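You operate a simulated robot arm through the tools that you are given. There is no shell and no other tool. Be economical: measure what you need, move in short steps, check, and stop when the job is done.

You are at the controls of a simulated robot arm. One attempt, no reset.

JOB
Measure bottle 65 on the colour meter: orange tray if it reads under 50 %, otherwise back in its place.
Fine: purple cover on, one press of the blue read button; the cover goes back on its mat.

It is judged by the outcome, as a careful person would: the job done as asked, and still so three seconds after it is handed in. It fails if anything else is knocked over, pushed out of place, dropped, spilled or broken. Lids that push on must go on centred and level and be pressed home; caps that screw on are set level and turned clockwise until they are tight.

ROBOT AND FRAMES
A 7-joint arm with a two-finger parallel gripper, fixed in place. Base frame: the origin is at the foot of the arm, x ahead of it, y to its left, z up; the work surface is at about z = 0.864. Lengths are in m, angles in rad, forces in N, time in s.
With the tool pointing down near the work surface it reaches from about 0.3 to 0.7 m from the base axis. Its first joint turns from -1.152 to 1.152 rad. Payload 1.57 kg.
The tool frame sits at the grasp point between the pads (the TCP): z along the fingers, y along the line on which they close. The tips reach 0.03 m beyond it. The gripper opens to 0.11 m. The fingers are 0.024 m wide and 0.012 m thick; the gripper's body (0.048 by 0.112 m) begins 0.078 m behind the TCP.
Orientation is that of the tool frame in the base frame, as a unit quaternion [w, x, y, z]. With the fingers straight down and closing along the base's y, the tool's x points along the base's -x, its y along +y and its z along -z.

CONTROLS
- The arm moves only by the tool play_rows. Its argument "targets" is a list of rows, each a list of 7 numbers: the gripper command, from -1 (shut) to 1 (fully open), values between in proportion, then the shift along the tool's x, y, z in m, then the turn, a rotation vector about the tool's x, y, z in rad. In form: [[fingers, dx, dy, dz, rx, ry, rz], ...]. A call has 1 to 12 rows; each row shifts and turns the commanded pose from where the row before left it, along the tool's axes as they then stand. Rows are played at 5 a second. More than 0.05 m and 0.15 rad between two rows, or a gripper value outside its range, and nothing of the call is played. A pose out of reach is approached as far as the arm can. The call stops where the force on the tool passes 70 N (or 10 N more than at its start, if that is more) or the arm is blocked; 0.2 s more then pass. Each finger travels about 0.108 m/s and halts on what it meets, pressing with about 26 N; the grip force reading is that of the motor and also rises with nothing between the fingers. The clock runs only during rows and for 0.2 s after the last one: add rows that do not move to give the fingers time. The reply holds the time, the measured pose of the TCP, the force on the tool along the base axes, the opening and the grip force, in the units named above and with some noise, and new pictures: "views" is both (left out), scene, wrist or none.
- Cameras (640 x 400 px; columns grow to the right, rows downward): "scene" is fixed at [0.1467, -0.3849, 1.4094]; the picture's right is [0.87, -0.49, 0.00], its down [-0.32, -0.57, -0.76] and it looks along [0.37, 0.66, -0.65] (base axes); focal length 340 px, centre (320, 200). "wrist" rides on the gripper at [-0.036, 0, -0.08] in the tool frame; the picture's right is [0.00, -1.00, 0.00], its down [0.97, 0.00, -0.24] and it looks along [0.24, 0.00, 0.97] (tool axes); focal length 218 px, centre (320, 200). There is no depth. A picture from a camera that has moved, and an enlarged one, comes with that camera's place and axes in the base frame and with its lens. The place of the scene camera against the robot may be out by one fixed shift of up to 0.018 m in any direction.
- enlarge(camera, box): a new picture of the part [left, top, right, bottom] of that camera's present view, enlarged. No time passes.
- hand_in(): hands the job in; it is judged then, once.

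Work in short steps. Places have to be worked out from the pictures, the camera data and where the tool is seen: move nearer, look again, correct. Check each grasp and each placing, and mend what went wrong. You have 120 turns and 150 pictures in all, those below and enlarged ones among them. Open the gripper and draw the arm clear of the work before you hand the job in, unless the task says otherwise; then end with one line.

The tools are called after "Request:" as a command line: name --pt "numbers of a row" for each row, then --argument value for the rest, lists and objects as JSON in quotes. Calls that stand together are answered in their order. play_rows: Moves the arm, as the interface text tells. Its arguments: {"type":"object","properties":{"targets":{"type":"array","items":{"type":"array","items":{"type":"number"}}},"views":{"type":"string","enum":["both","scene","wrist","none"]}},"required":["targets"]} The other tools are called the same way: enlarge (camera, box) takes an enlarged picture of a part of a camera's view; hand_in () hands the job in.

At the start:

```text
time_s: 0.0
tcp_pos: [0.4594, 0.0137, 1.1354]
tool_rot: [0.001, 0.0, 1.0, -0.001]
wrist_force: [1.0, 1.0, 0.3]
opening: 0.11
finger_force: 0.0
```

scene: 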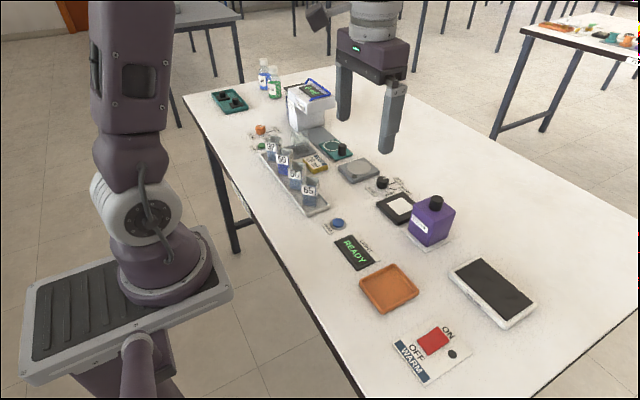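
wrist: 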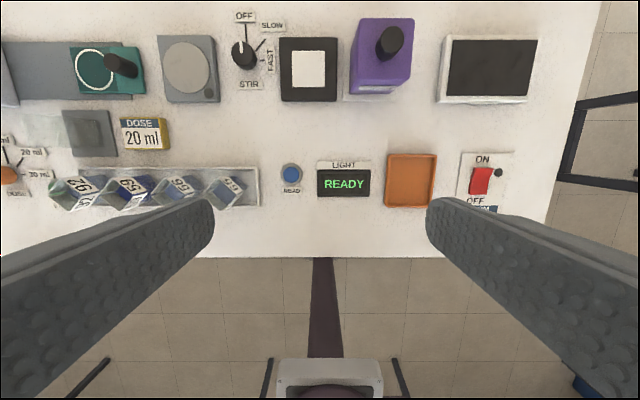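

I see a rack of bottles, the meter (black with white square), the purple cover on a mat, the read button and display. I enlarge to read the details.

Request:
enlarge --camera "scene" --box '[240, 110, 360, 220]'

Request:
enlarge --camera "scene" --box '[310, 150, 470, 280]'

Request:
enlarge --camera "wrist" --box '[30, 150, 270, 220]'

Request:
enlarge --camera "wrist" --box '[220, 5, 440, 115]'

```text
3.64 times, centred on (300, 165) of scene
camera zoom: at [0.1467, -0.3849, 1.4094], right [0.87, -0.49, 0.0], down [-0.32, -0.57, -0.76], along [0.37, 0.66, -0.65], focal length 1234 px, centre (393, 327)
```

zoom: 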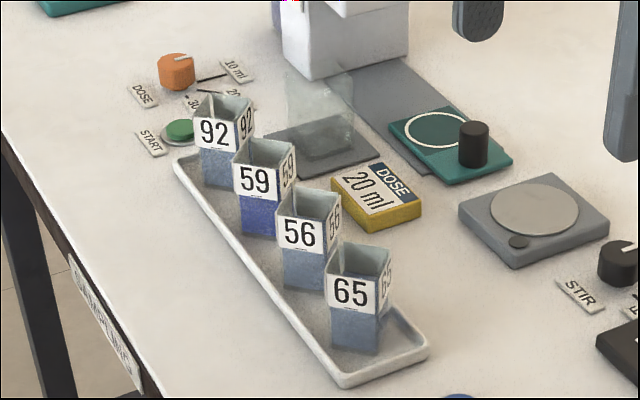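

```text
3.08 times, centred on (390, 215) of scene
camera zoom: at [0.1467, -0.3849, 1.4094], right [0.87, -0.49, 0.0], down [-0.32, -0.57, -0.76], along [0.37, 0.66, -0.65], focal length 1045 px, centre (105, 154)
```

zoom: 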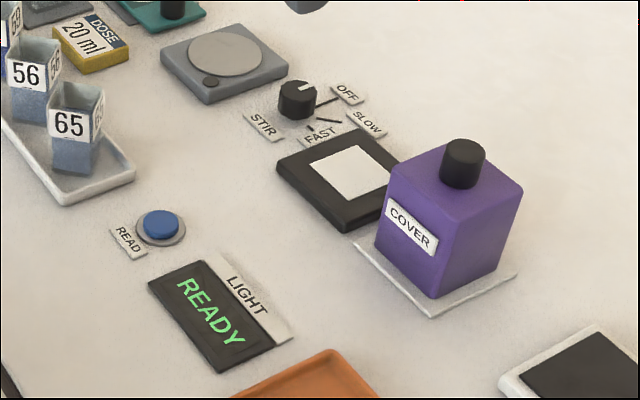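

```text
2.67 times, centred on (150, 185) of wrist
camera zoom: at [0.4947, 0.0141, 1.2163], right [0.0, -1.0, 0.0], down [-0.97, 0.0, 0.24], along [-0.24, 0.0, -0.97], focal length 582 px, centre (773, 240)
```

zoom: 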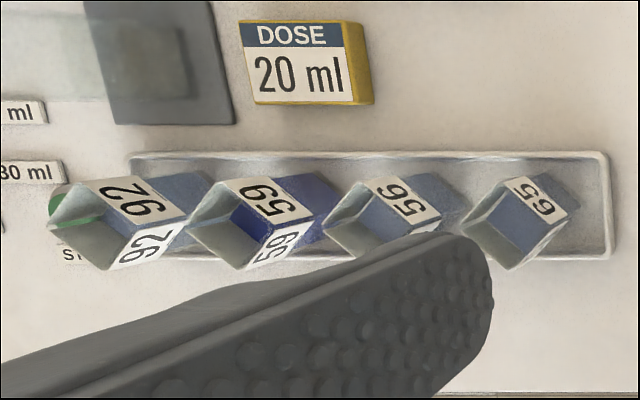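

```text
2.91 times, centred on (330, 60) of wrist
camera zoom: at [0.4947, 0.0141, 1.2163], right [0.0, -1.0, 0.0], down [-0.97, 0.0, 0.24], along [-0.24, 0.0, -0.97], focal length 635 px, centre (291, 607)
```

zoom: 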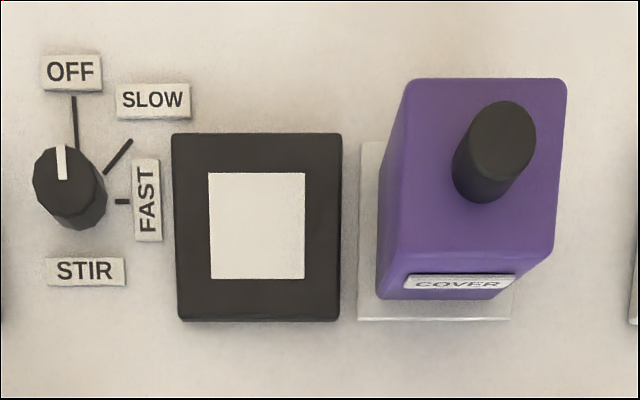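

The bottles are open, so they must stay level. Bottle 65 is at about (0.43, 0.14). I move above it for a closer look.

Request:
play_rows --pt "1 0.01 0.045 0.02 0 0 0" --pt "1 0.0 0.045 0.02 0 0 0" --pt "1 0.0 0.037 0.02 0 0 0" --pt "1 0 0 0 0 0 0" --views "wrist"

Request:
enlarge --camera "wrist" --box '[200, 120, 440, 270]'

```text
refused: row 1 steps farther than a row can; nothing moved
```

```text
2.67 times, centred on (320, 195) of wrist
camera zoom: at [0.4947, 0.0141, 1.2163], right [0.0, -1.0, 0.0], down [-0.97, 0.0, 0.24], along [-0.24, 0.0, -0.97], focal length 582 px, centre (320, 213)
```

zoom: 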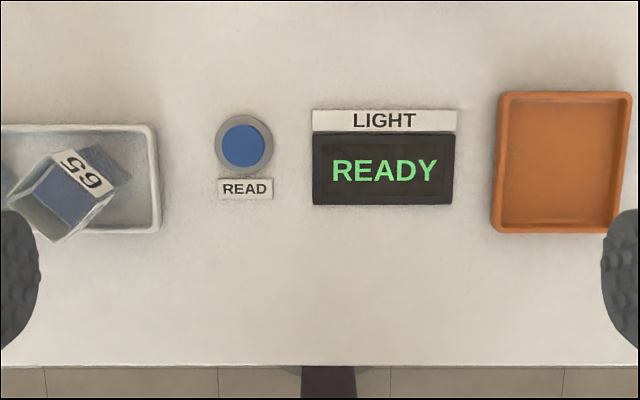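

Same move in smaller steps.

Request:
play_rows --pt "1 0.01 0.035 0.015 0 0 0" --pt "1 0.0 0.035 0.02 0 0 0" --pt "1 0.0 0.035 0.02 0 0 0" --pt "1 0 0.022 0 0 0 0" --pt "1 0 0 0 0 0 0" --views "wrist"

Request:
enlarge --camera "wrist" --box '[220, 100, 420, 225]'

```text
time_s: 1.2
tcp_pos: [0.4513, 0.14, 1.0824]
tool_rot: [0.0, 0.0, 1.0, 0.0]
wrist_force: [-0.1, -0.1, -0.1]
opening: 0.1097
finger_force: 0.0
camera wrist: at [0.4857, 0.1411, 1.1631], right [0.0, -1.0, 0.0], down [-0.97, 0.0, 0.24], along [-0.24, 0.0, -0.97], focal length 218 px, centre (320, 200)
```

wrist: 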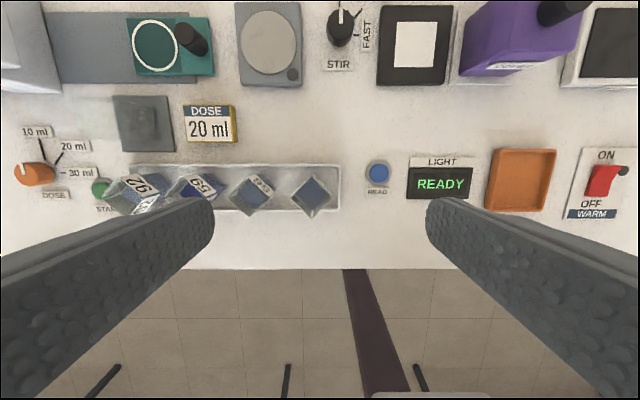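

```text
3.20 times, centred on (320, 162) of wrist
camera zoom: at [0.4857, 0.1411, 1.1631], right [0.0, -1.0, 0.0], down [-0.97, 0.0, 0.24], along [-0.24, 0.0, -0.97], focal length 698 px, centre (320, 320)
```

zoom: 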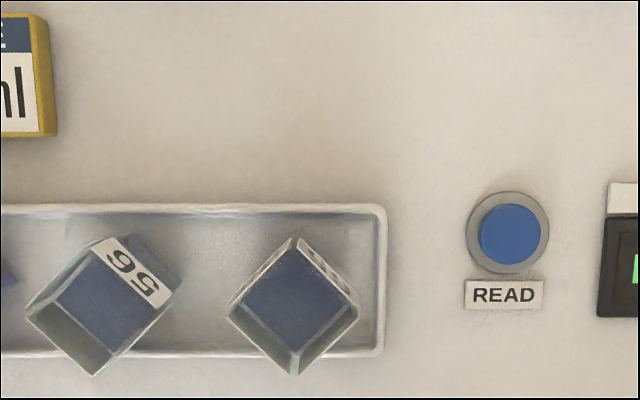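

Bottle 65 is centred at about (0.432, 0.150), with its rim at about z 0.93, and is turned about 45° corner-on. I centre over it, turn the gripper to its faces and look.

Request:
play_rows --pt "1 0.019 0.01 0.02 0 0 0" --pt "1 0 0 0.02 0 0 0.14" --pt "1 0 0 0 0 0 0.14" --pt "1 0 0 0 0 0 0.14" --pt "1 0 0 0 0 0 0.14" --pt "1 0 0 0 0 0 0.14" --pt "1 0 0 0 0 0 0.13" --pt "1 0 0 0 0 0 0" --views "both"

Request:
enlarge --camera "wrist" --box '[220, 120, 420, 245]'

```text
time_s: 3.0
tcp_pos: [0.4294, 0.1503, 1.0424]
tool_rot: [0.0, 0.404, 0.915, 0.0]
wrist_force: [-0.7, -0.3, 0.1]
opening: 0.1098
finger_force: 0.0
camera wrist: at [0.4537, 0.1243, 1.1214], right [-0.74, -0.67, 0.0], down [-0.65, 0.72, 0.24], along [-0.16, 0.18, -0.97], focal length 218 px, centre (320, 200)
```

scene: 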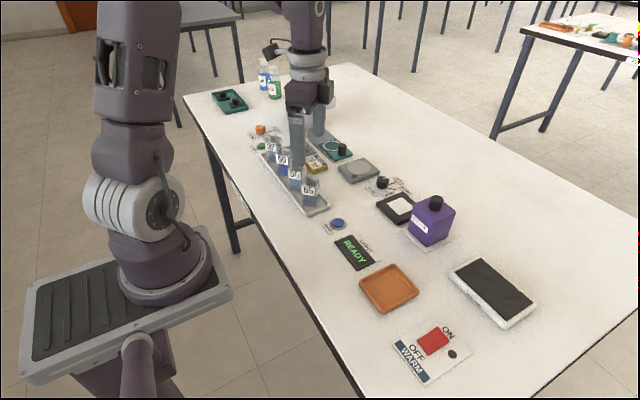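
wrist: 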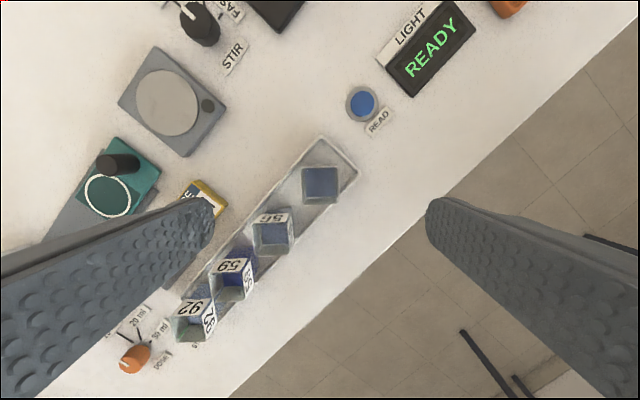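

```text
3.20 times, centred on (320, 182) of wrist
camera zoom: at [0.4537, 0.1243, 1.1214], right [-0.74, -0.67, 0.0], down [-0.65, 0.72, 0.24], along [-0.16, 0.18, -0.97], focal length 698 px, centre (320, 256)
```

zoom: 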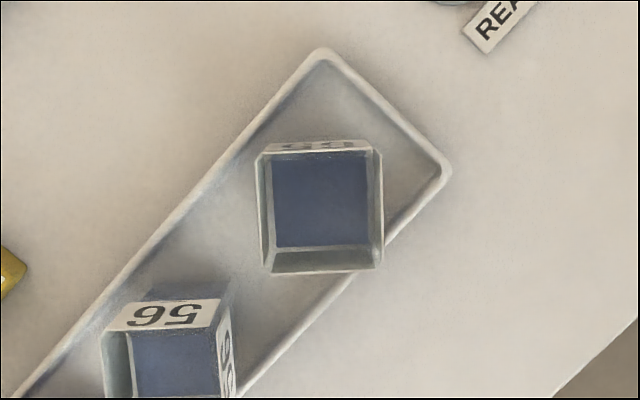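

The alignment is good, about 2° out. I correct that, narrow the fingers to 0.065 and lower to just above the rim to check.

Request:
play_rows --pt "0.2 0 0.001 0 0 0 -0.035" --pt "0.2 0 0 0.03 0 0 0" --pt "0.2 0 0 0.03 0 0 0" --pt "0.2 0 0 0.015 0 0 0" --pt "0.2 0 0 0 0 0 0" --views "both"

Request:
enlarge --camera "scene" --box '[240, 120, 360, 220]'

```text
time_s: 4.2
tcp_pos: [0.4302, 0.1525, 0.9654]
tool_rot: [0.0, 0.387, 0.922, -0.001]
wrist_force: [0.2, -0.3, -0.6]
opening: 0.0662
finger_force: 0.1
camera wrist: at [0.4552, 0.1267, 1.0454], right [-0.71, -0.7, 0.0], down [-0.68, 0.69, 0.24], along [-0.17, 0.17, -0.97], focal length 218 px, centre (320, 200)
```

scene: 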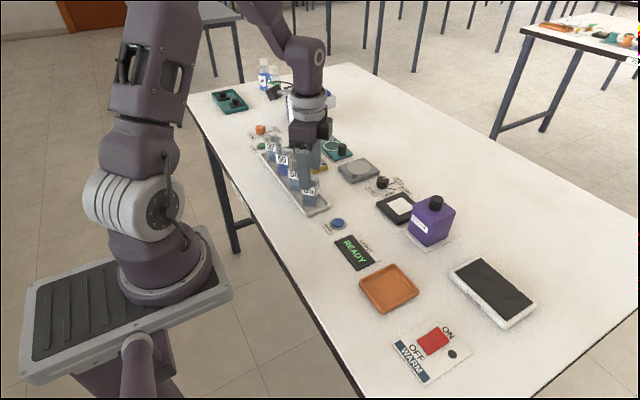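
wrist: 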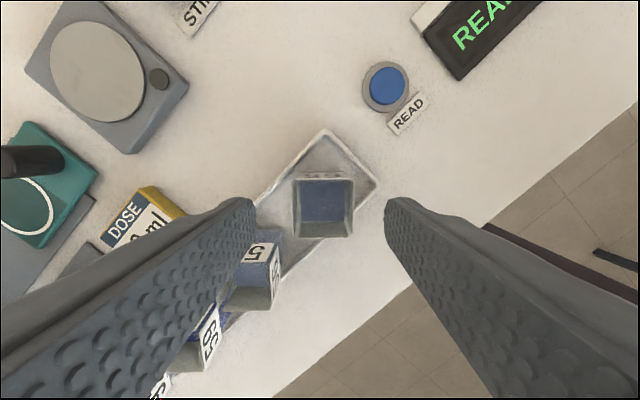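

```text
4.00 times, centred on (300, 170) of scene
camera zoom: at [0.1467, -0.3849, 1.4094], right [0.87, -0.49, 0.0], down [-0.32, -0.57, -0.76], along [0.37, 0.66, -0.65], focal length 1358 px, centre (400, 320)
```

zoom: 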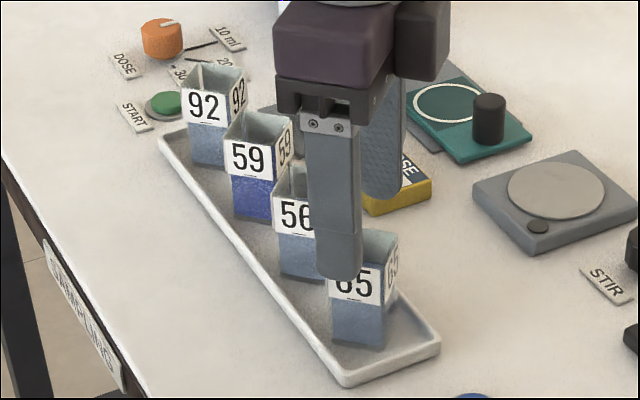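

The bottle sits about 2 mm off the finger midline, so I correct that and lower to TCP z 0.92, with the tips at 0.89 above the rack rim.

Request:
play_rows --pt "0.2 -0.0015 -0.002 0 0 0 0" --pt "0.2 0 0 0.02 0 0 0" --pt "0.2 0 0 0.025 0 0 0" --pt "0.2 0 0 0 0 0 0" --views "both"

Request:
enlarge --camera "scene" --box '[240, 120, 360, 220]'

```text
time_s: 5.2
tcp_pos: [0.429, 0.1497, 0.9225]
tool_rot: [0.0, 0.387, 0.922, 0.0]
wrist_force: [-0.7, 0.1, -0.1]
opening: 0.066
finger_force: 0.0
camera wrist: at [0.4547, 0.125, 1.0015], right [-0.71, -0.7, 0.0], down [-0.68, 0.69, 0.24], along [-0.17, 0.17, -0.97], focal length 218 px, centre (320, 200)
```

scene: 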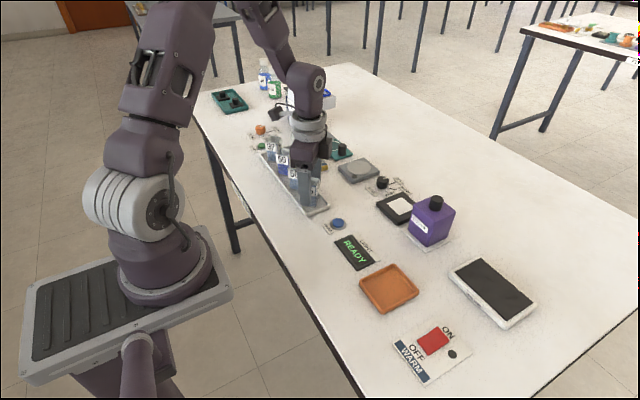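
wrist: 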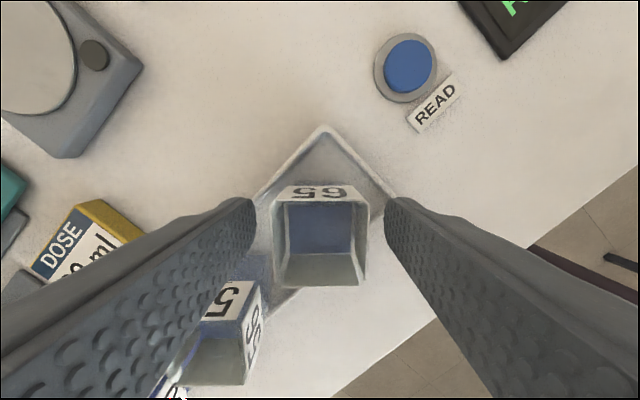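

```text
4.00 times, centred on (300, 170) of scene
camera zoom: at [0.1467, -0.3849, 1.4094], right [0.87, -0.49, 0.0], down [-0.32, -0.57, -0.76], along [0.37, 0.66, -0.65], focal length 1358 px, centre (400, 320)
```

zoom: 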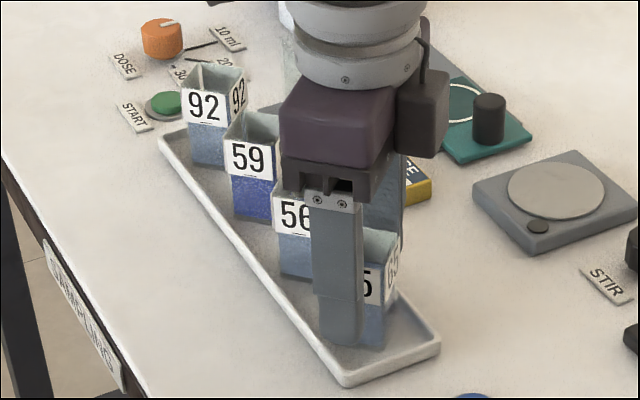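

The fingers straddle the bottle and clear everything else. Closing now.

Request:
play_rows --pt "-0.2 0 0 0 0 0 0" --pt "-0.6 0 0 0 0 0 0" --pt "-1 0 0 0 0 0 0" --pt "-1 0 0 0 0 0 0" --views "wrist"

```text
time_s: 6.2
tcp_pos: [0.4307, 0.1495, 0.9218]
tool_rot: [0.0, 0.388, 0.922, 0.001]
wrist_force: [0.7, -0.2, -0.4]
opening: 0.0332
finger_force: 26.5
camera wrist: at [0.4548, 0.125, 1.0016], right [-0.71, -0.7, 0.0], down [-0.68, 0.69, 0.24], along [-0.17, 0.17, -0.97], focal length 218 px, centre (320, 200)
```

wrist: 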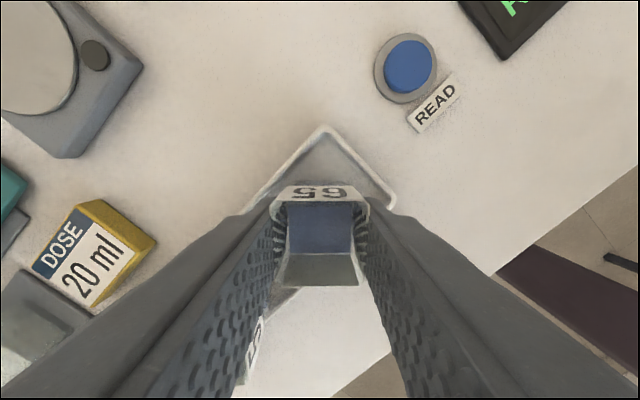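

Gripped at 0.033 m. I lift gently and turn back to square.

Request:
play_rows --pt "-1 0 0 -0.005 0 0 0" --pt "-1 0 0 -0.015 0 0 0" --pt "-1 0 0 -0.02 0 0 0" --pt "-1 0 0 -0.02 0 0 0" --pt "-1 0 0 -0.02 0 0 0" --pt "-1 0 0 -0.02 0 0 0" --pt "-1 0 0 -0.015 0 0 0" --pt "-1 0 0 -0.005 0 0 0" --views "scene"

Request:
play_rows --pt "-1 0 0 0 0 0 -0.08" --pt "-1 0 0 0 0 0 -0.1" --pt "-1 0 0 0 0 0 -0.1" --pt "-1 0 0 0 0 0 -0.1" --pt "-1 0 0 0 0 0 -0.1" --pt "-1 0 0 0 0 0 -0.1" --pt "-1 0 0 0 0 0 -0.1" --pt "-1 0 0 0 0 0 -0.08" --pt "-1 0 0 0 0 0 -0.035" --views "wrist"

```text
time_s: 8.0
tcp_pos: [0.431, 0.1491, 1.0421]
tool_rot: [-0.001, 0.386, 0.922, -0.001]
wrist_force: [-0.8, -0.6, -0.5]
opening: 0.0335
finger_force: 25.8
```

scene: 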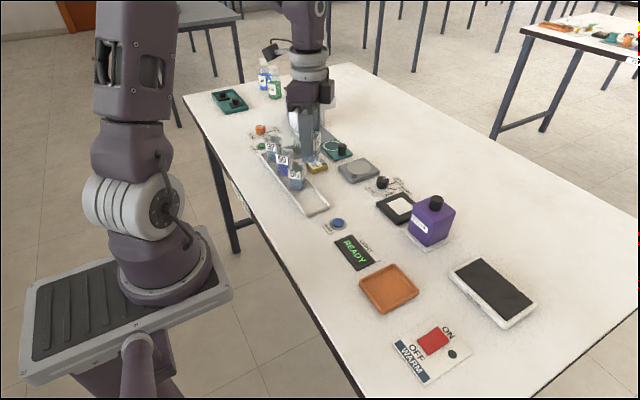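

```text
time_s: 10.0
tcp_pos: [0.4303, 0.1492, 1.0414]
tool_rot: [0.0, 0.001, 1.0, 0.0]
wrist_force: [-0.4, -0.6, -0.5]
opening: 0.0333
finger_force: 26.3
camera wrist: at [0.4665, 0.1493, 1.1211], right [0.0, -1.0, 0.0], down [-0.97, 0.0, 0.24], along [-0.24, 0.0, -0.97], focal length 218 px, centre (320, 200)
```

wrist: 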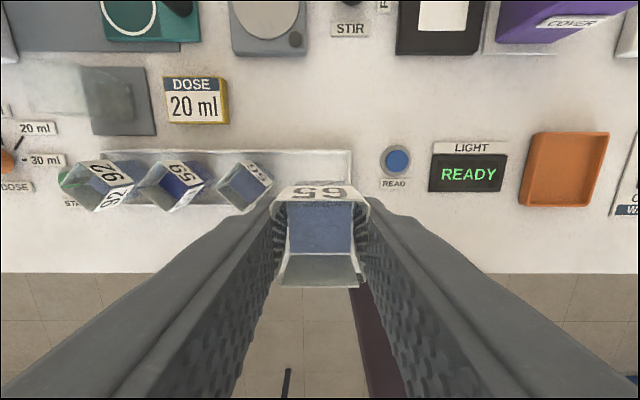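

Bottle held level and square. I move to just short of the meter to measure it from above.

Request:
play_rows --pt "-1 -0.005 -0.008 0 0 0 0" --pt "-1 -0.012 -0.014 0 0 0 0" --pt "-1 -0.015 -0.018 0 0 0 0" --pt "-1 -0.015 -0.018 0 0 0 0" --pt "-1 -0.015 -0.018 0 0 0 0" --pt "-1 -0.015 -0.018 0 0 0 0" --pt "-1 -0.015 -0.014 0 0 0 0" --pt "-1 -0.006 -0.008 0 0 0 0" --pt "-1 -0.002 -0.003 0 0 0 0" --views "both"

Request:
enlarge --camera "wrist" --box '[200, 20, 480, 195]'

```text
time_s: 12.0
tcp_pos: [0.5298, 0.0303, 1.0401]
tool_rot: [0.0, 0.0, 1.0, 0.0]
wrist_force: [-0.5, 0.6, -0.7]
opening: 0.0332
finger_force: 25.8
camera wrist: at [0.5655, 0.0301, 1.1212], right [0.0, -1.0, 0.0], down [-0.97, 0.0, 0.24], along [-0.24, 0.0, -0.97], focal length 218 px, centre (320, 200)
```

scene: 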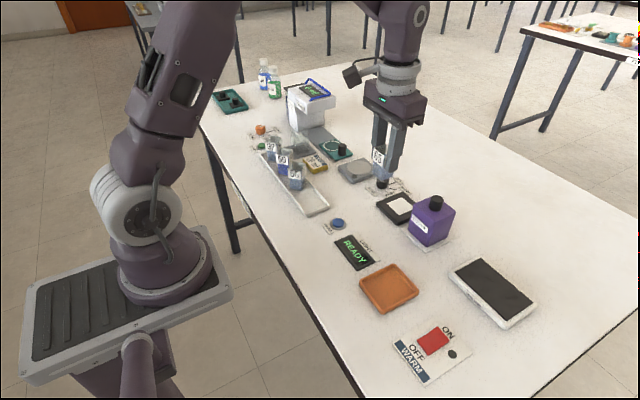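
wrist: 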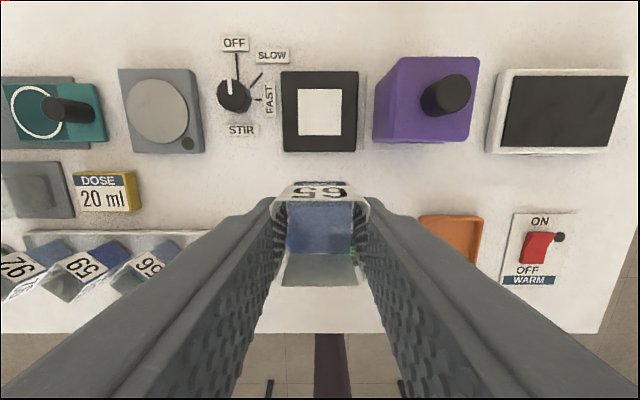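

```text
2.29 times, centred on (340, 108) of wrist
camera zoom: at [0.5655, 0.0301, 1.1212], right [0.0, -1.0, 0.0], down [-0.97, 0.0, 0.24], along [-0.24, 0.0, -0.97], focal length 499 px, centre (274, 411)
```

zoom: 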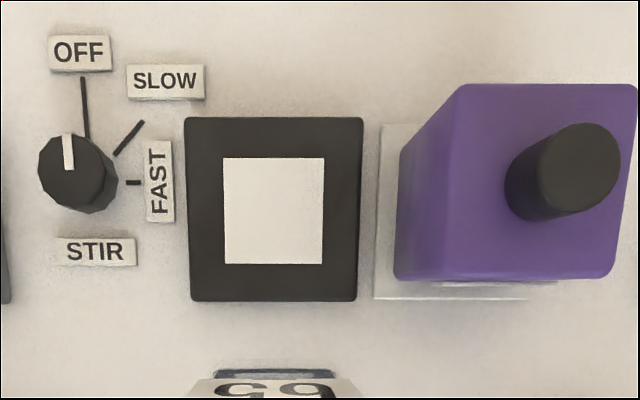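

The white pad is centred at about (0.600, 0.030) with its top near z 0.875. I move over it and down to about 15 mm above.

Request:
play_rows --pt "-1 -0.008 0 0 0 0 0" --pt "-1 -0.016 0 0 0 0 0" --pt "-1 -0.018 0 0 0 0 0" --pt "-1 -0.016 0 0 0 0 0" --pt "-1 -0.008 0 0 0 0 0" --pt "-1 -0.002 0 0 0 0 0" --pt "-1 0 0 0.015 0 0 0" --pt "-1 0 0 0.02 0 0 0" --pt "-1 0 0 0.02 0 0 0" --pt "-1 0 0 0.02 0 0 0" --pt "-1 0 0 0.015 0 0 0" --pt "-1 0 0 0.005 0 0 0" --views "both"

Request:
enlarge --camera "scene" --box '[340, 140, 480, 260]'

```text
time_s: 14.6
tcp_pos: [0.5987, 0.0293, 0.9458]
tool_rot: [0.001, 0.0, 1.0, 0.0]
wrist_force: [-1.3, 0.5, -0.1]
opening: 0.0334
finger_force: 25.9
camera wrist: at [0.6337, 0.0294, 1.0262], right [0.0, -1.0, 0.0], down [-0.97, 0.0, 0.24], along [-0.24, 0.0, -0.97], focal length 218 px, centre (320, 200)
```

scene: 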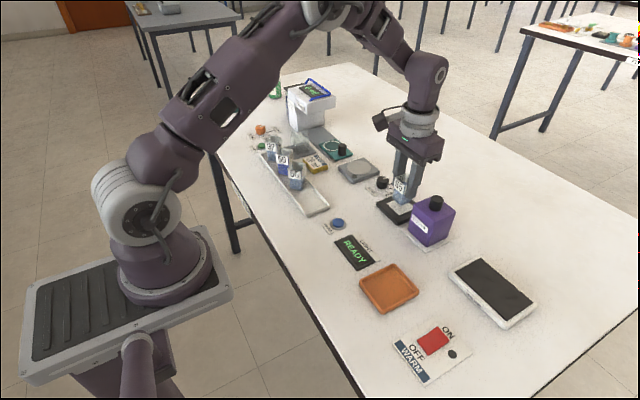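
wrist: 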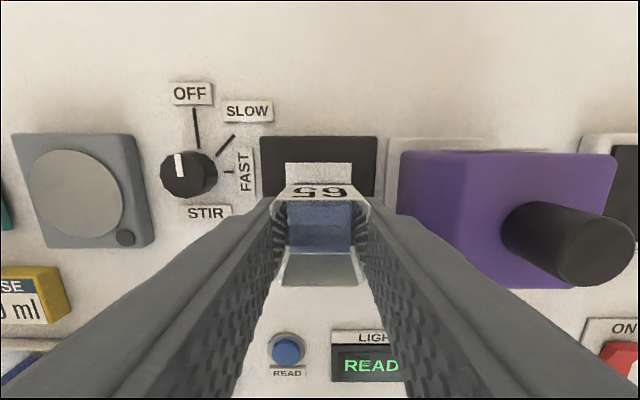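

```text
3.33 times, centred on (410, 200) of scene
camera zoom: at [0.1467, -0.3849, 1.4094], right [0.87, -0.49, 0.0], down [-0.32, -0.57, -0.76], along [0.37, 0.66, -0.65], focal length 1132 px, centre (20, 200)
```

zoom: 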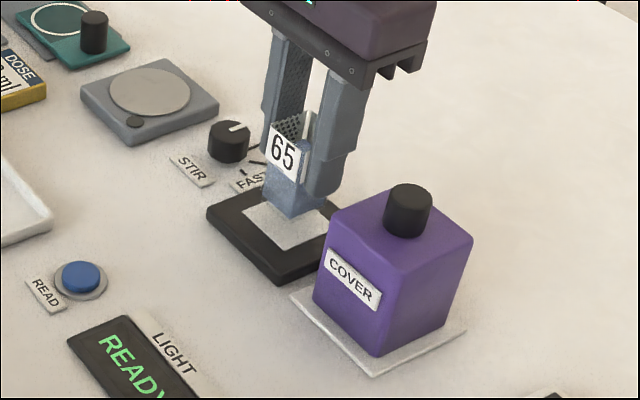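

Laterally centred. I lower in small steps until contact.

Request:
play_rows --pt "-1 0 0 0.005 0 0 0" --pt "-1 0 0 0.004 0 0 0" --pt "-1 0 0 0.002 0 0 0" --pt "-1 0 0 0 0 0 0" --views "none"

Request:
enlarge --camera "scene" --box '[370, 150, 450, 230]'

```text
time_s: 15.6
tcp_pos: [0.5982, 0.0298, 0.9336]
tool_rot: [0.001, 0.001, 1.0, 0.0]
wrist_force: [0.0, 0.2, 0.2]
opening: 0.0334
finger_force: 26.0
```

```text
5.00 times, centred on (410, 190) of scene
camera zoom: at [0.1467, -0.3849, 1.4094], right [0.87, -0.49, 0.0], down [-0.32, -0.57, -0.76], along [0.37, 0.66, -0.65], focal length 1698 px, centre (-130, 250)
```

zoom: 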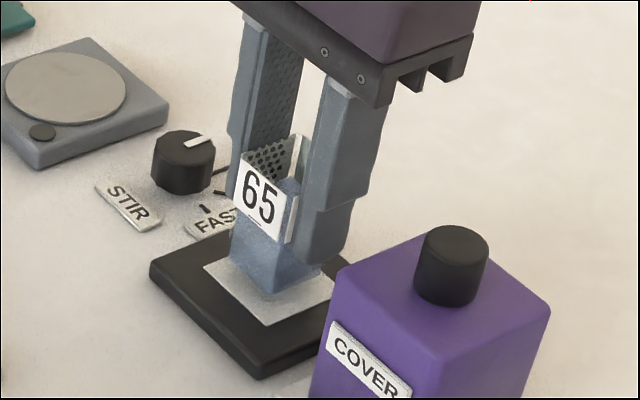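

Close to contact. I continue in 2 mm steps.

Request:
play_rows --pt "-1 0 0 0.002 0 0 0" --pt "-1 0 0 0.002 0 0 0" --pt "-1 0 0 0 0 0 0" --views "none"

Request:
enlarge --camera "scene" --box '[370, 150, 450, 230]'

```text
time_s: 16.4
tcp_pos: [0.5977, 0.0298, 0.93]
tool_rot: [0.0, 0.0, 1.0, 0.0]
wrist_force: [0.5, 0.1, -0.8]
opening: 0.0333
finger_force: 25.7
```

```text
5.00 times, centred on (410, 190) of scene
camera zoom: at [0.1467, -0.3849, 1.4094], right [0.87, -0.49, 0.0], down [-0.32, -0.57, -0.76], along [0.37, 0.66, -0.65], focal length 1698 px, centre (-130, 250)
```

zoom: 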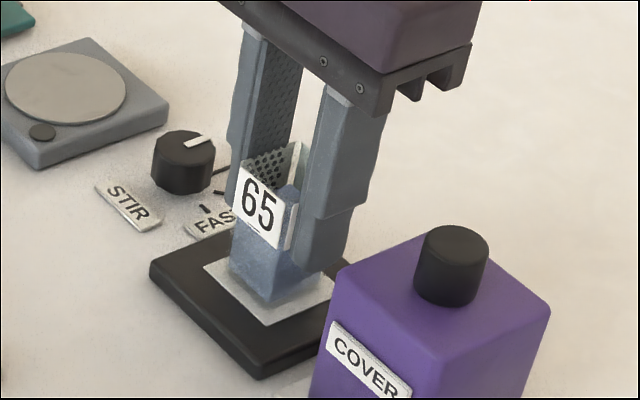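

Request:
play_rows --pt "-1 0 0 0.002 0 0 0" --pt "-1 0 0 0 0 0 0" --views "none"

Request:
enlarge --camera "scene" --box '[370, 150, 450, 230]'

```text
time_s: 17.0
tcp_pos: [0.5992, 0.0295, 0.9291]
tool_rot: [0.0, -0.001, 1.0, 0.0]
wrist_force: [0.1, 0.2, 2.6]
opening: 0.0334
finger_force: 25.8
```

```text
5.00 times, centred on (410, 190) of scene
camera zoom: at [0.1466, -0.3849, 1.4094], right [0.87, -0.49, 0.0], down [-0.32, -0.57, -0.76], along [0.37, 0.66, -0.65], focal length 1698 px, centre (-130, 250)
```

zoom: 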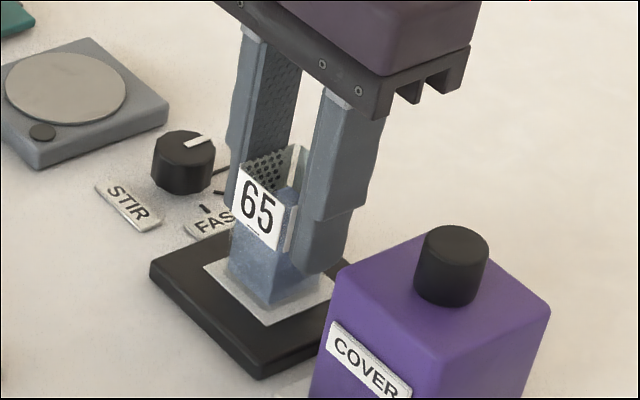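

Contact felt, about +2.6 N. I release gently and look.

Request:
play_rows --pt "-0.3 0 0 0 0 0 0" --pt "-0.1 0 0 0 0 0 0" --pt "0.1 0 0 0 0 0 0" --pt "0.1 0 0 0 0 0 0" --views "wrist"

Request:
enlarge --camera "scene" --box '[370, 150, 450, 230]'

```text
time_s: 18.0
tcp_pos: [0.5979, 0.0288, 0.9282]
tool_rot: [0.0, 0.0, 1.0, 0.0]
wrist_force: [0.7, -0.2, 0.5]
opening: 0.0604
finger_force: 0.0
camera wrist: at [0.6341, 0.0303, 1.0094], right [0.0, -1.0, 0.0], down [-0.97, 0.0, 0.24], along [-0.24, 0.0, -0.97], focal length 218 px, centre (320, 200)
```

wrist: 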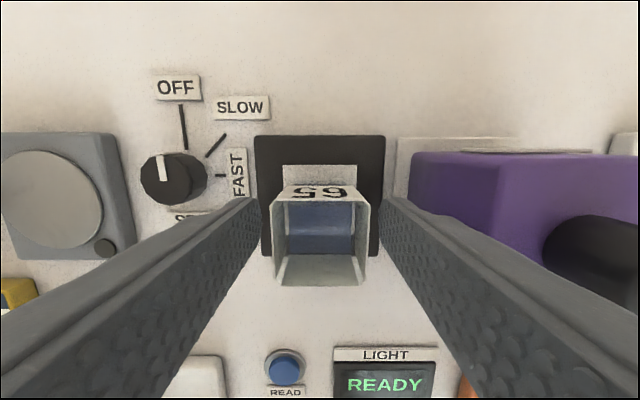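

```text
5.00 times, centred on (410, 190) of scene
camera zoom: at [0.1467, -0.3849, 1.4094], right [0.87, -0.49, 0.0], down [-0.32, -0.57, -0.76], along [0.37, 0.66, -0.65], focal length 1698 px, centre (-130, 250)
```

zoom: 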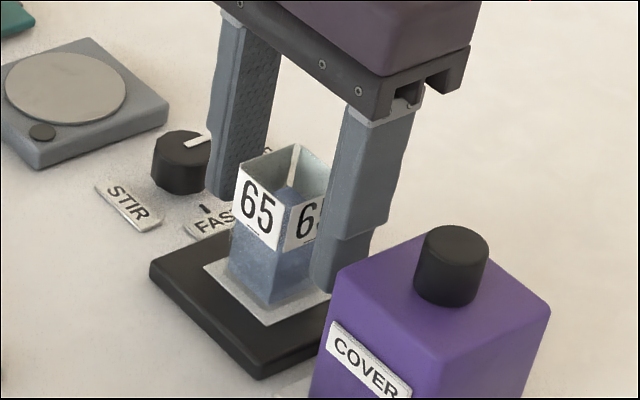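

The bottle stands on the pad. I rise straight up and shift toward the cover to measure its knob.

Request:
play_rows --pt "0.1 0 0 -0.03 0 0 0" --pt "0.1 0 0 -0.04 0 0 0" --pt "0.1 0 0 -0.04 0 0 0" --pt "0.1 0 0 -0.03 0 0 0" --pt "0.4 0.01 -0.035 0 0 0 0" --pt "0.4 0.01 -0.04 0 0 0 0" --pt "0.4 0.0 -0.015 0 0 0 0" --pt "0.4 0 0 0 0 0 0" --views "wrist"

Request:
enlarge --camera "wrist" --box '[200, 70, 440, 220]'

```text
time_s: 19.8
tcp_pos: [0.5781, -0.06, 1.0692]
tool_rot: [0.0, 0.0, 1.0, 0.0]
wrist_force: [-0.3, -0.2, -0.3]
opening: 0.077
finger_force: 0.0
camera wrist: at [0.6139, -0.0597, 1.1494], right [0.0, -1.0, 0.0], down [-0.97, 0.0, 0.24], along [-0.24, 0.0, -0.97], focal length 218 px, centre (320, 200)
```

wrist: 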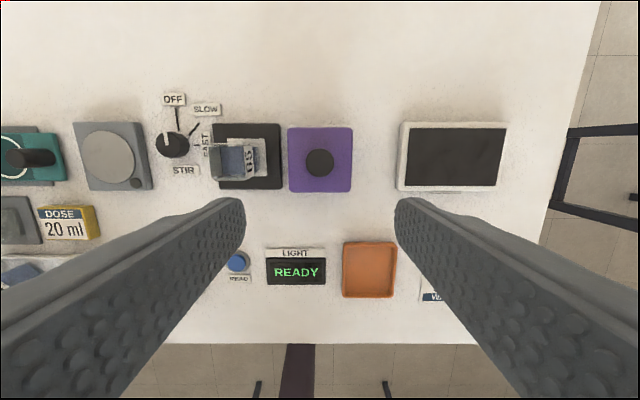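

```text
2.67 times, centred on (320, 145) of wrist
camera zoom: at [0.6139, -0.0597, 1.1494], right [0.0, -1.0, 0.0], down [-0.97, 0.0, 0.24], along [-0.24, 0.0, -0.97], focal length 582 px, centre (320, 347)
```

zoom: 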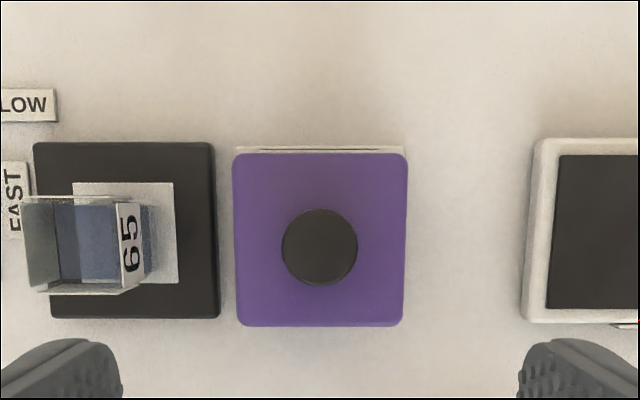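

The knob is centred at about (0.600, -0.060), about 24 mm wide, with its top near z 0.962 and the cover top near 0.935. I go over it with a narrower opening and check just above.

Request:
play_rows --pt "0.0 -0.022 0 0 0 0 0" --pt "-0.1 0 0 0.03 0 0 0" --pt "-0.1 0 0 0.03 0 0 0" --pt "-0.1 0 0 0.01 0 0 0" --pt "-0.1 0 0 0 0 0 0" --views "both"

Request:
enlarge --camera "scene" --box '[380, 140, 480, 260]'

```text
time_s: 21.0
tcp_pos: [0.6006, -0.0606, 0.9981]
tool_rot: [0.0, -0.001, 1.0, 0.0]
wrist_force: [-0.3, 0.3, 0.3]
opening: 0.0495
finger_force: 0.1
camera wrist: at [0.636, -0.0599, 1.0786], right [0.0, -1.0, 0.0], down [-0.97, 0.0, 0.24], along [-0.24, 0.0, -0.97], focal length 218 px, centre (320, 200)
```

scene: 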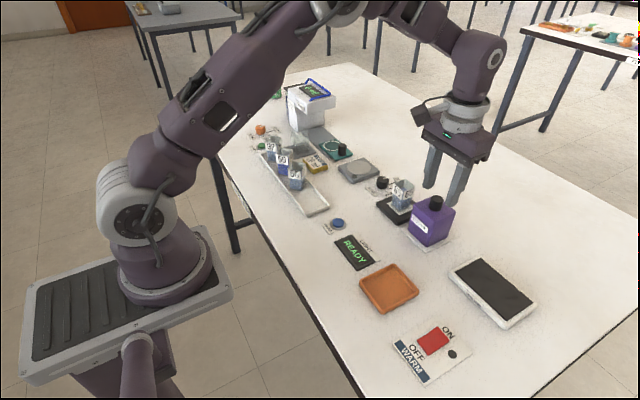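
wrist: 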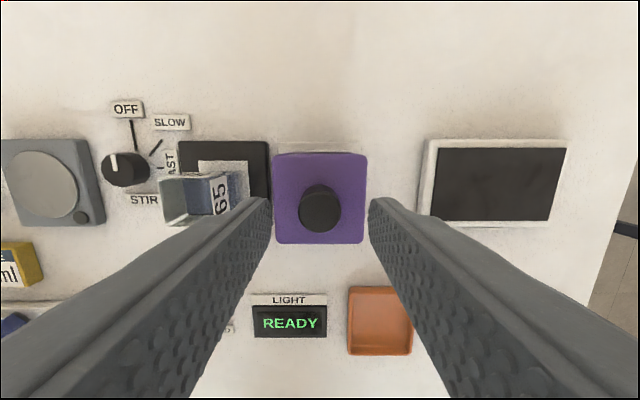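

```text
3.33 times, centred on (430, 200) of scene
camera zoom: at [0.1467, -0.3849, 1.4094], right [0.87, -0.49, 0.0], down [-0.32, -0.57, -0.76], along [0.37, 0.66, -0.65], focal length 1132 px, centre (-47, 200)
```

zoom: 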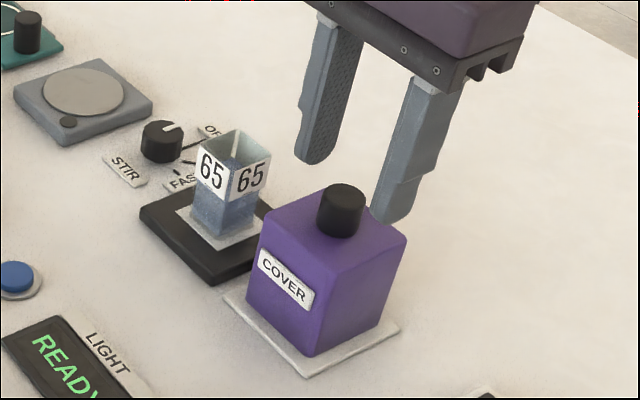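

Centred over the knob. I lower to TCP z about 0.970 and look before closing.

Request:
play_rows --pt "-0.1 0 0 0.015 0 0 0" --pt "-0.1 0 0 0.012 0 0 0" --pt "-0.1 0 0 0 0 0 0" --views "none"

Request:
enlarge --camera "scene" --box '[380, 150, 480, 260]'

```text
time_s: 21.8
tcp_pos: [0.6014, -0.0603, 0.9718]
tool_rot: [0.0, 0.0, 1.0, 0.0]
wrist_force: [-0.4, 0.2, 0.1]
opening: 0.0494
finger_force: 0.1
```

```text
3.64 times, centred on (430, 205) of scene
camera zoom: at [0.1467, -0.3849, 1.4094], right [0.87, -0.49, 0.0], down [-0.32, -0.57, -0.76], along [0.37, 0.66, -0.65], focal length 1234 px, centre (-80, 182)
```

zoom: 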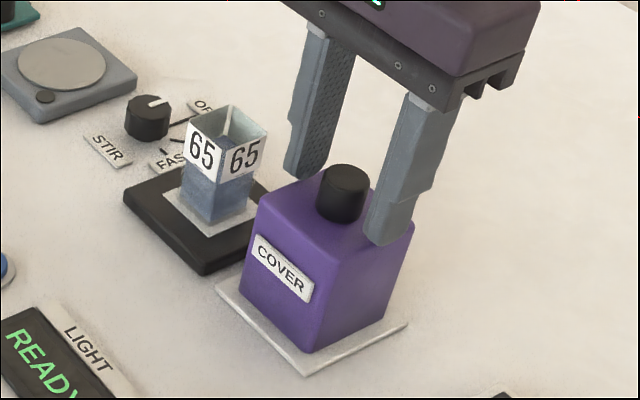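

The tips are beside the knob, just above the cover top. Closing.

Request:
play_rows --pt "-0.4 0 0 0 0 0 0" --pt "-0.7 0 0 0 0 0 0" --pt "-1 0 0 0 0 0 0" --pt "-1 0 0 0 0 0 0" --views "wrist"

Request:
enlarge --camera "scene" --box '[380, 150, 480, 260]'

```text
time_s: 22.8
tcp_pos: [0.6022, -0.0608, 0.9714]
tool_rot: [0.0, 0.001, 1.0, 0.0]
wrist_force: [0.2, 0.2, 0.2]
opening: 0.0235
finger_force: 26.1
camera wrist: at [0.6367, -0.0599, 1.0523], right [0.0, -1.0, 0.0], down [-0.97, 0.0, 0.24], along [-0.24, 0.0, -0.97], focal length 218 px, centre (320, 200)
```

wrist: 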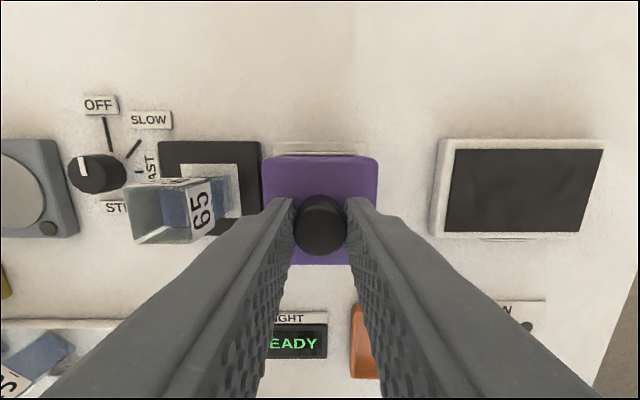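

```text
3.64 times, centred on (430, 205) of scene
camera zoom: at [0.1467, -0.3849, 1.4094], right [0.87, -0.49, 0.0], down [-0.32, -0.57, -0.76], along [0.37, 0.66, -0.65], focal length 1234 px, centre (-80, 182)
```

zoom: 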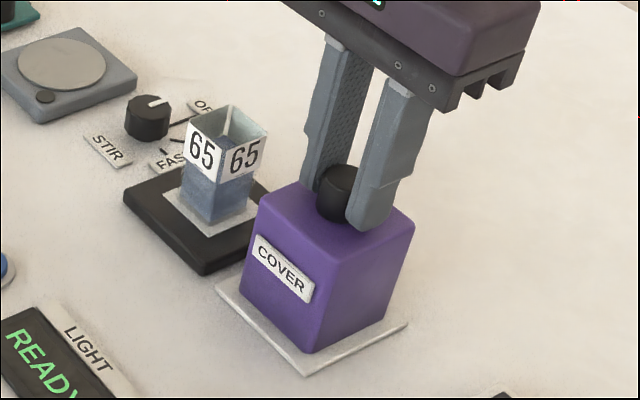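

The knob is gripped. I lift the cover 0.10 m, move it 0.09 m in +y over the bottle and look before lowering.

Request:
play_rows --pt "-1 0 0 -0.005 0 0 0" --pt "-1 0 0 -0.015 0 0 0" --pt "-1 0 0 -0.025 0 0 0" --pt "-1 0 0 -0.03 0 0 0" --pt "-1 0 0 -0.025 0 0 0" --pt "-1 0 0 0 0 0 0" --views "scene"

Request:
play_rows --pt "-1 0 0.01 0 0 0 0" --pt "-1 0 0.02 0 0 0 0" --pt "-1 0 0.025 0 0 0 0" --pt "-1 0 0.02 0 0 0 0" --pt "-1 0 0.01 0 0 0 0" --pt "-1 0 0.005 0 0 0 0" --pt "-1 0 0 0 0 0 0" --views "both"

Request:
enlarge --camera "scene" --box '[350, 110, 470, 240]'

```text
time_s: 24.2
tcp_pos: [0.6014, -0.0628, 1.0725]
tool_rot: [0.0, 0.0, 1.0, 0.001]
wrist_force: [0.0, -0.3, 0.5]
opening: 0.0237
finger_force: 26.0
```

scene: 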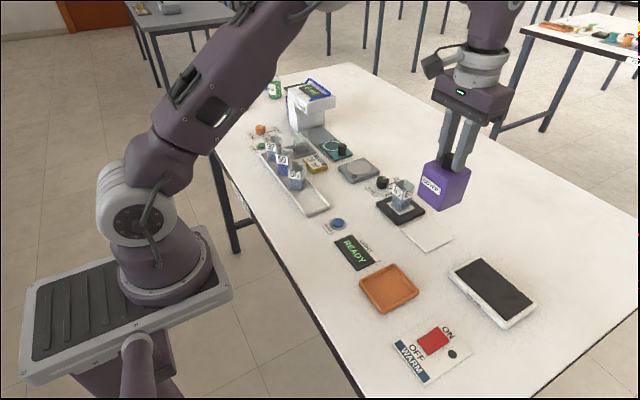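

```text
time_s: 25.8
tcp_pos: [0.6004, 0.0294, 1.0712]
tool_rot: [0.0, 0.0, 1.0, 0.0]
wrist_force: [0.6, -0.6, -1.0]
opening: 0.0236
finger_force: 25.7
camera wrist: at [0.6356, 0.0301, 1.152], right [0.0, -1.0, 0.0], down [-0.97, 0.0, 0.24], along [-0.24, 0.0, -0.97], focal length 218 px, centre (320, 200)
```

scene: 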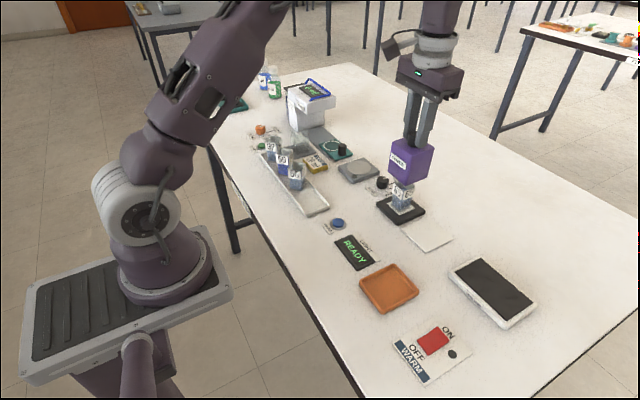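
wrist: 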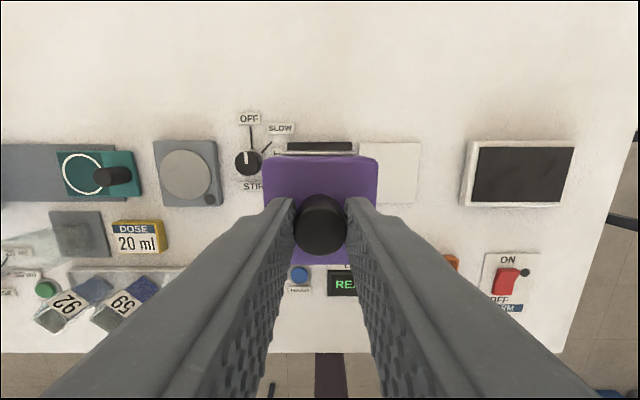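

```text
3.08 times, centred on (410, 175) of scene
camera zoom: at [0.1467, -0.3849, 1.4094], right [0.87, -0.49, 0.0], down [-0.32, -0.57, -0.76], along [0.37, 0.66, -0.65], focal length 1045 px, centre (43, 277)
```

zoom: 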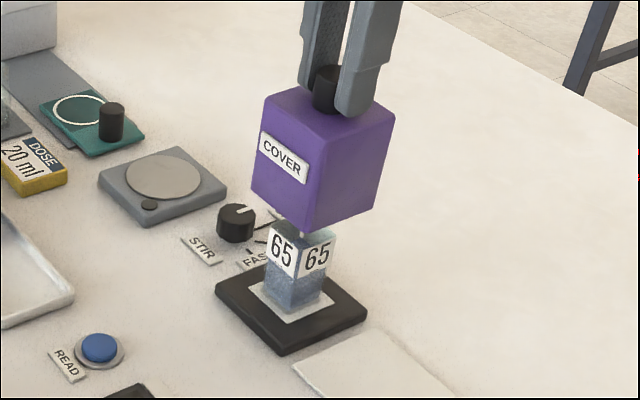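

The cover is centred above the bottle. I lower slowly, with the force limit as guard.

Request:
play_rows --pt "-1 0 0 0.01 0 0 0" --pt "-1 0 0 0.015 0 0 0" --pt "-1 0 0 0.01 0 0 0" --pt "-1 0 0 0.005 0 0 0" --pt "-1 0 0 0 0 0 0" --views "none"

Request:
enlarge --camera "scene" --box '[350, 110, 470, 240]'

```text
time_s: 27.0
tcp_pos: [0.601, 0.0301, 1.0313]
tool_rot: [-0.001, 0.0, 1.0, 0.0]
wrist_force: [0.1, -0.3, -1.3]
opening: 0.0236
finger_force: 26.0
```

```text
3.08 times, centred on (410, 175) of scene
camera zoom: at [0.1467, -0.3849, 1.4094], right [0.87, -0.49, 0.0], down [-0.32, -0.57, -0.76], along [0.37, 0.66, -0.65], focal length 1045 px, centre (43, 277)
```

zoom: 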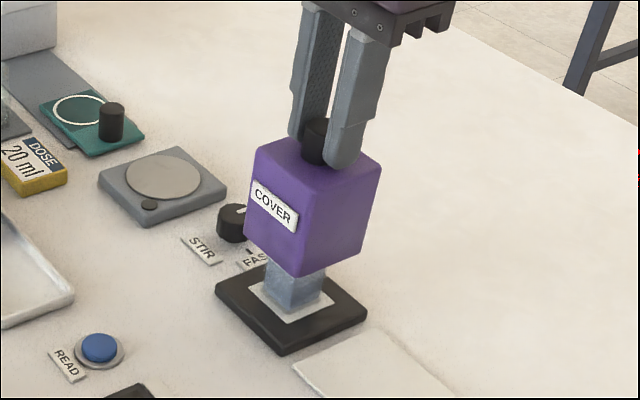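

It slid over the bottle without contact. I continue down.

Request:
play_rows --pt "-1 0 0 0.01 0 0 0" --pt "-1 0 0 0.015 0 0 0" --pt "-1 0 0 0.01 0 0 0" --pt "-1 0 0 0.005 0 0 0" --pt "-1 0 0 0.003 0 0 0" --pt "-1 0 0 0.002 0 0 0" --pt "-1 0 0 0 0 0 0" --views "none"

Request:
enlarge --camera "scene" --box '[350, 110, 470, 240]'

```text
time_s: 28.6
tcp_pos: [0.6, 0.0294, 0.9865]
tool_rot: [0.0, -0.001, 1.0, 0.0]
wrist_force: [-0.1, 0.3, -0.9]
opening: 0.0238
finger_force: 26.3
```

```text
3.08 times, centred on (410, 175) of scene
camera zoom: at [0.1467, -0.3849, 1.4094], right [0.87, -0.49, 0.0], down [-0.32, -0.57, -0.76], along [0.37, 0.66, -0.65], focal length 1045 px, centre (43, 277)
```

zoom: 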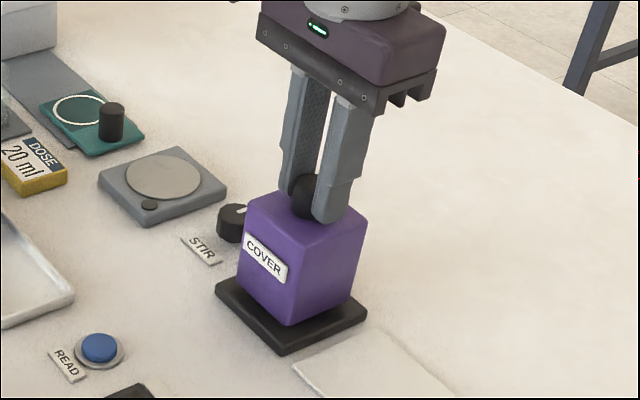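

A few millimetres left, so I go down in 2 mm steps until contact.

Request:
play_rows --pt "-1 0 0 0.002 0 0 0" --pt "-1 0 0 0.002 0 0 0" --pt "-1 0 0 0 0 0 0" --views "none"

Request:
play_rows --pt "-1 0 0 0.002 0 0 0" --pt "-1 0 0 0 0 0 0" --views "none"

Request:
enlarge --camera "scene" --box '[350, 130, 450, 240]'

```text
time_s: 29.4
tcp_pos: [0.6012, 0.0296, 0.9821]
tool_rot: [0.001, 0.0, 1.0, 0.0]
wrist_force: [0.4, 0.1, 0.4]
opening: 0.0236
finger_force: 25.9
```

```text
time_s: 30.0
tcp_pos: [0.6009, 0.0298, 0.9812]
tool_rot: [0.0, -0.001, 1.0, 0.0]
wrist_force: [-0.4, -1.3, -0.2]
opening: 0.0236
finger_force: 26.6
```

```text
3.64 times, centred on (400, 185) of scene
camera zoom: at [0.1467, -0.3849, 1.4094], right [0.87, -0.49, 0.0], down [-0.32, -0.57, -0.76], along [0.37, 0.66, -0.65], focal length 1234 px, centre (29, 254)
```

zoom: 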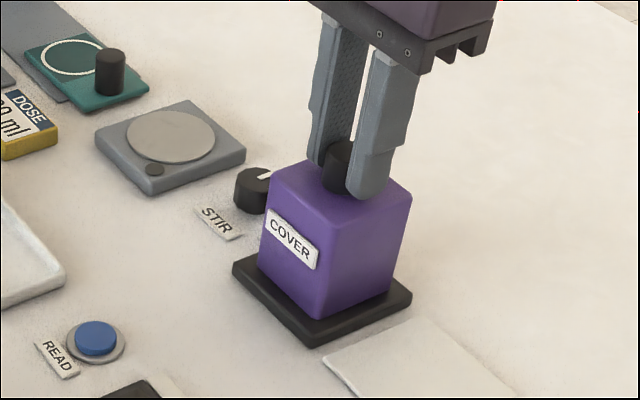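

Request:
play_rows --pt "-1 0 0 0.0015 0 0 0" --pt "-1 0 0 0 0 0 0" --views "none"

Request:
play_rows --pt "-1 0 0 0.0015 0 0 0" --pt "-1 0 0 0 0 0 0" --views "none"

```text
time_s: 30.6
tcp_pos: [0.6007, 0.0305, 0.9804]
tool_rot: [0.001, 0.0, 1.0, 0.0]
wrist_force: [-3.9, -0.4, 13.3]
opening: 0.0234
finger_force: 25.7
```

```text
time_s: 31.2
tcp_pos: [0.6005, 0.0303, 0.9778]
tool_rot: [0.001, 0.0, 1.0, -0.001]
wrist_force: [-0.8, -1.2, 23.0]
opening: 0.0239
finger_force: 26.2
```

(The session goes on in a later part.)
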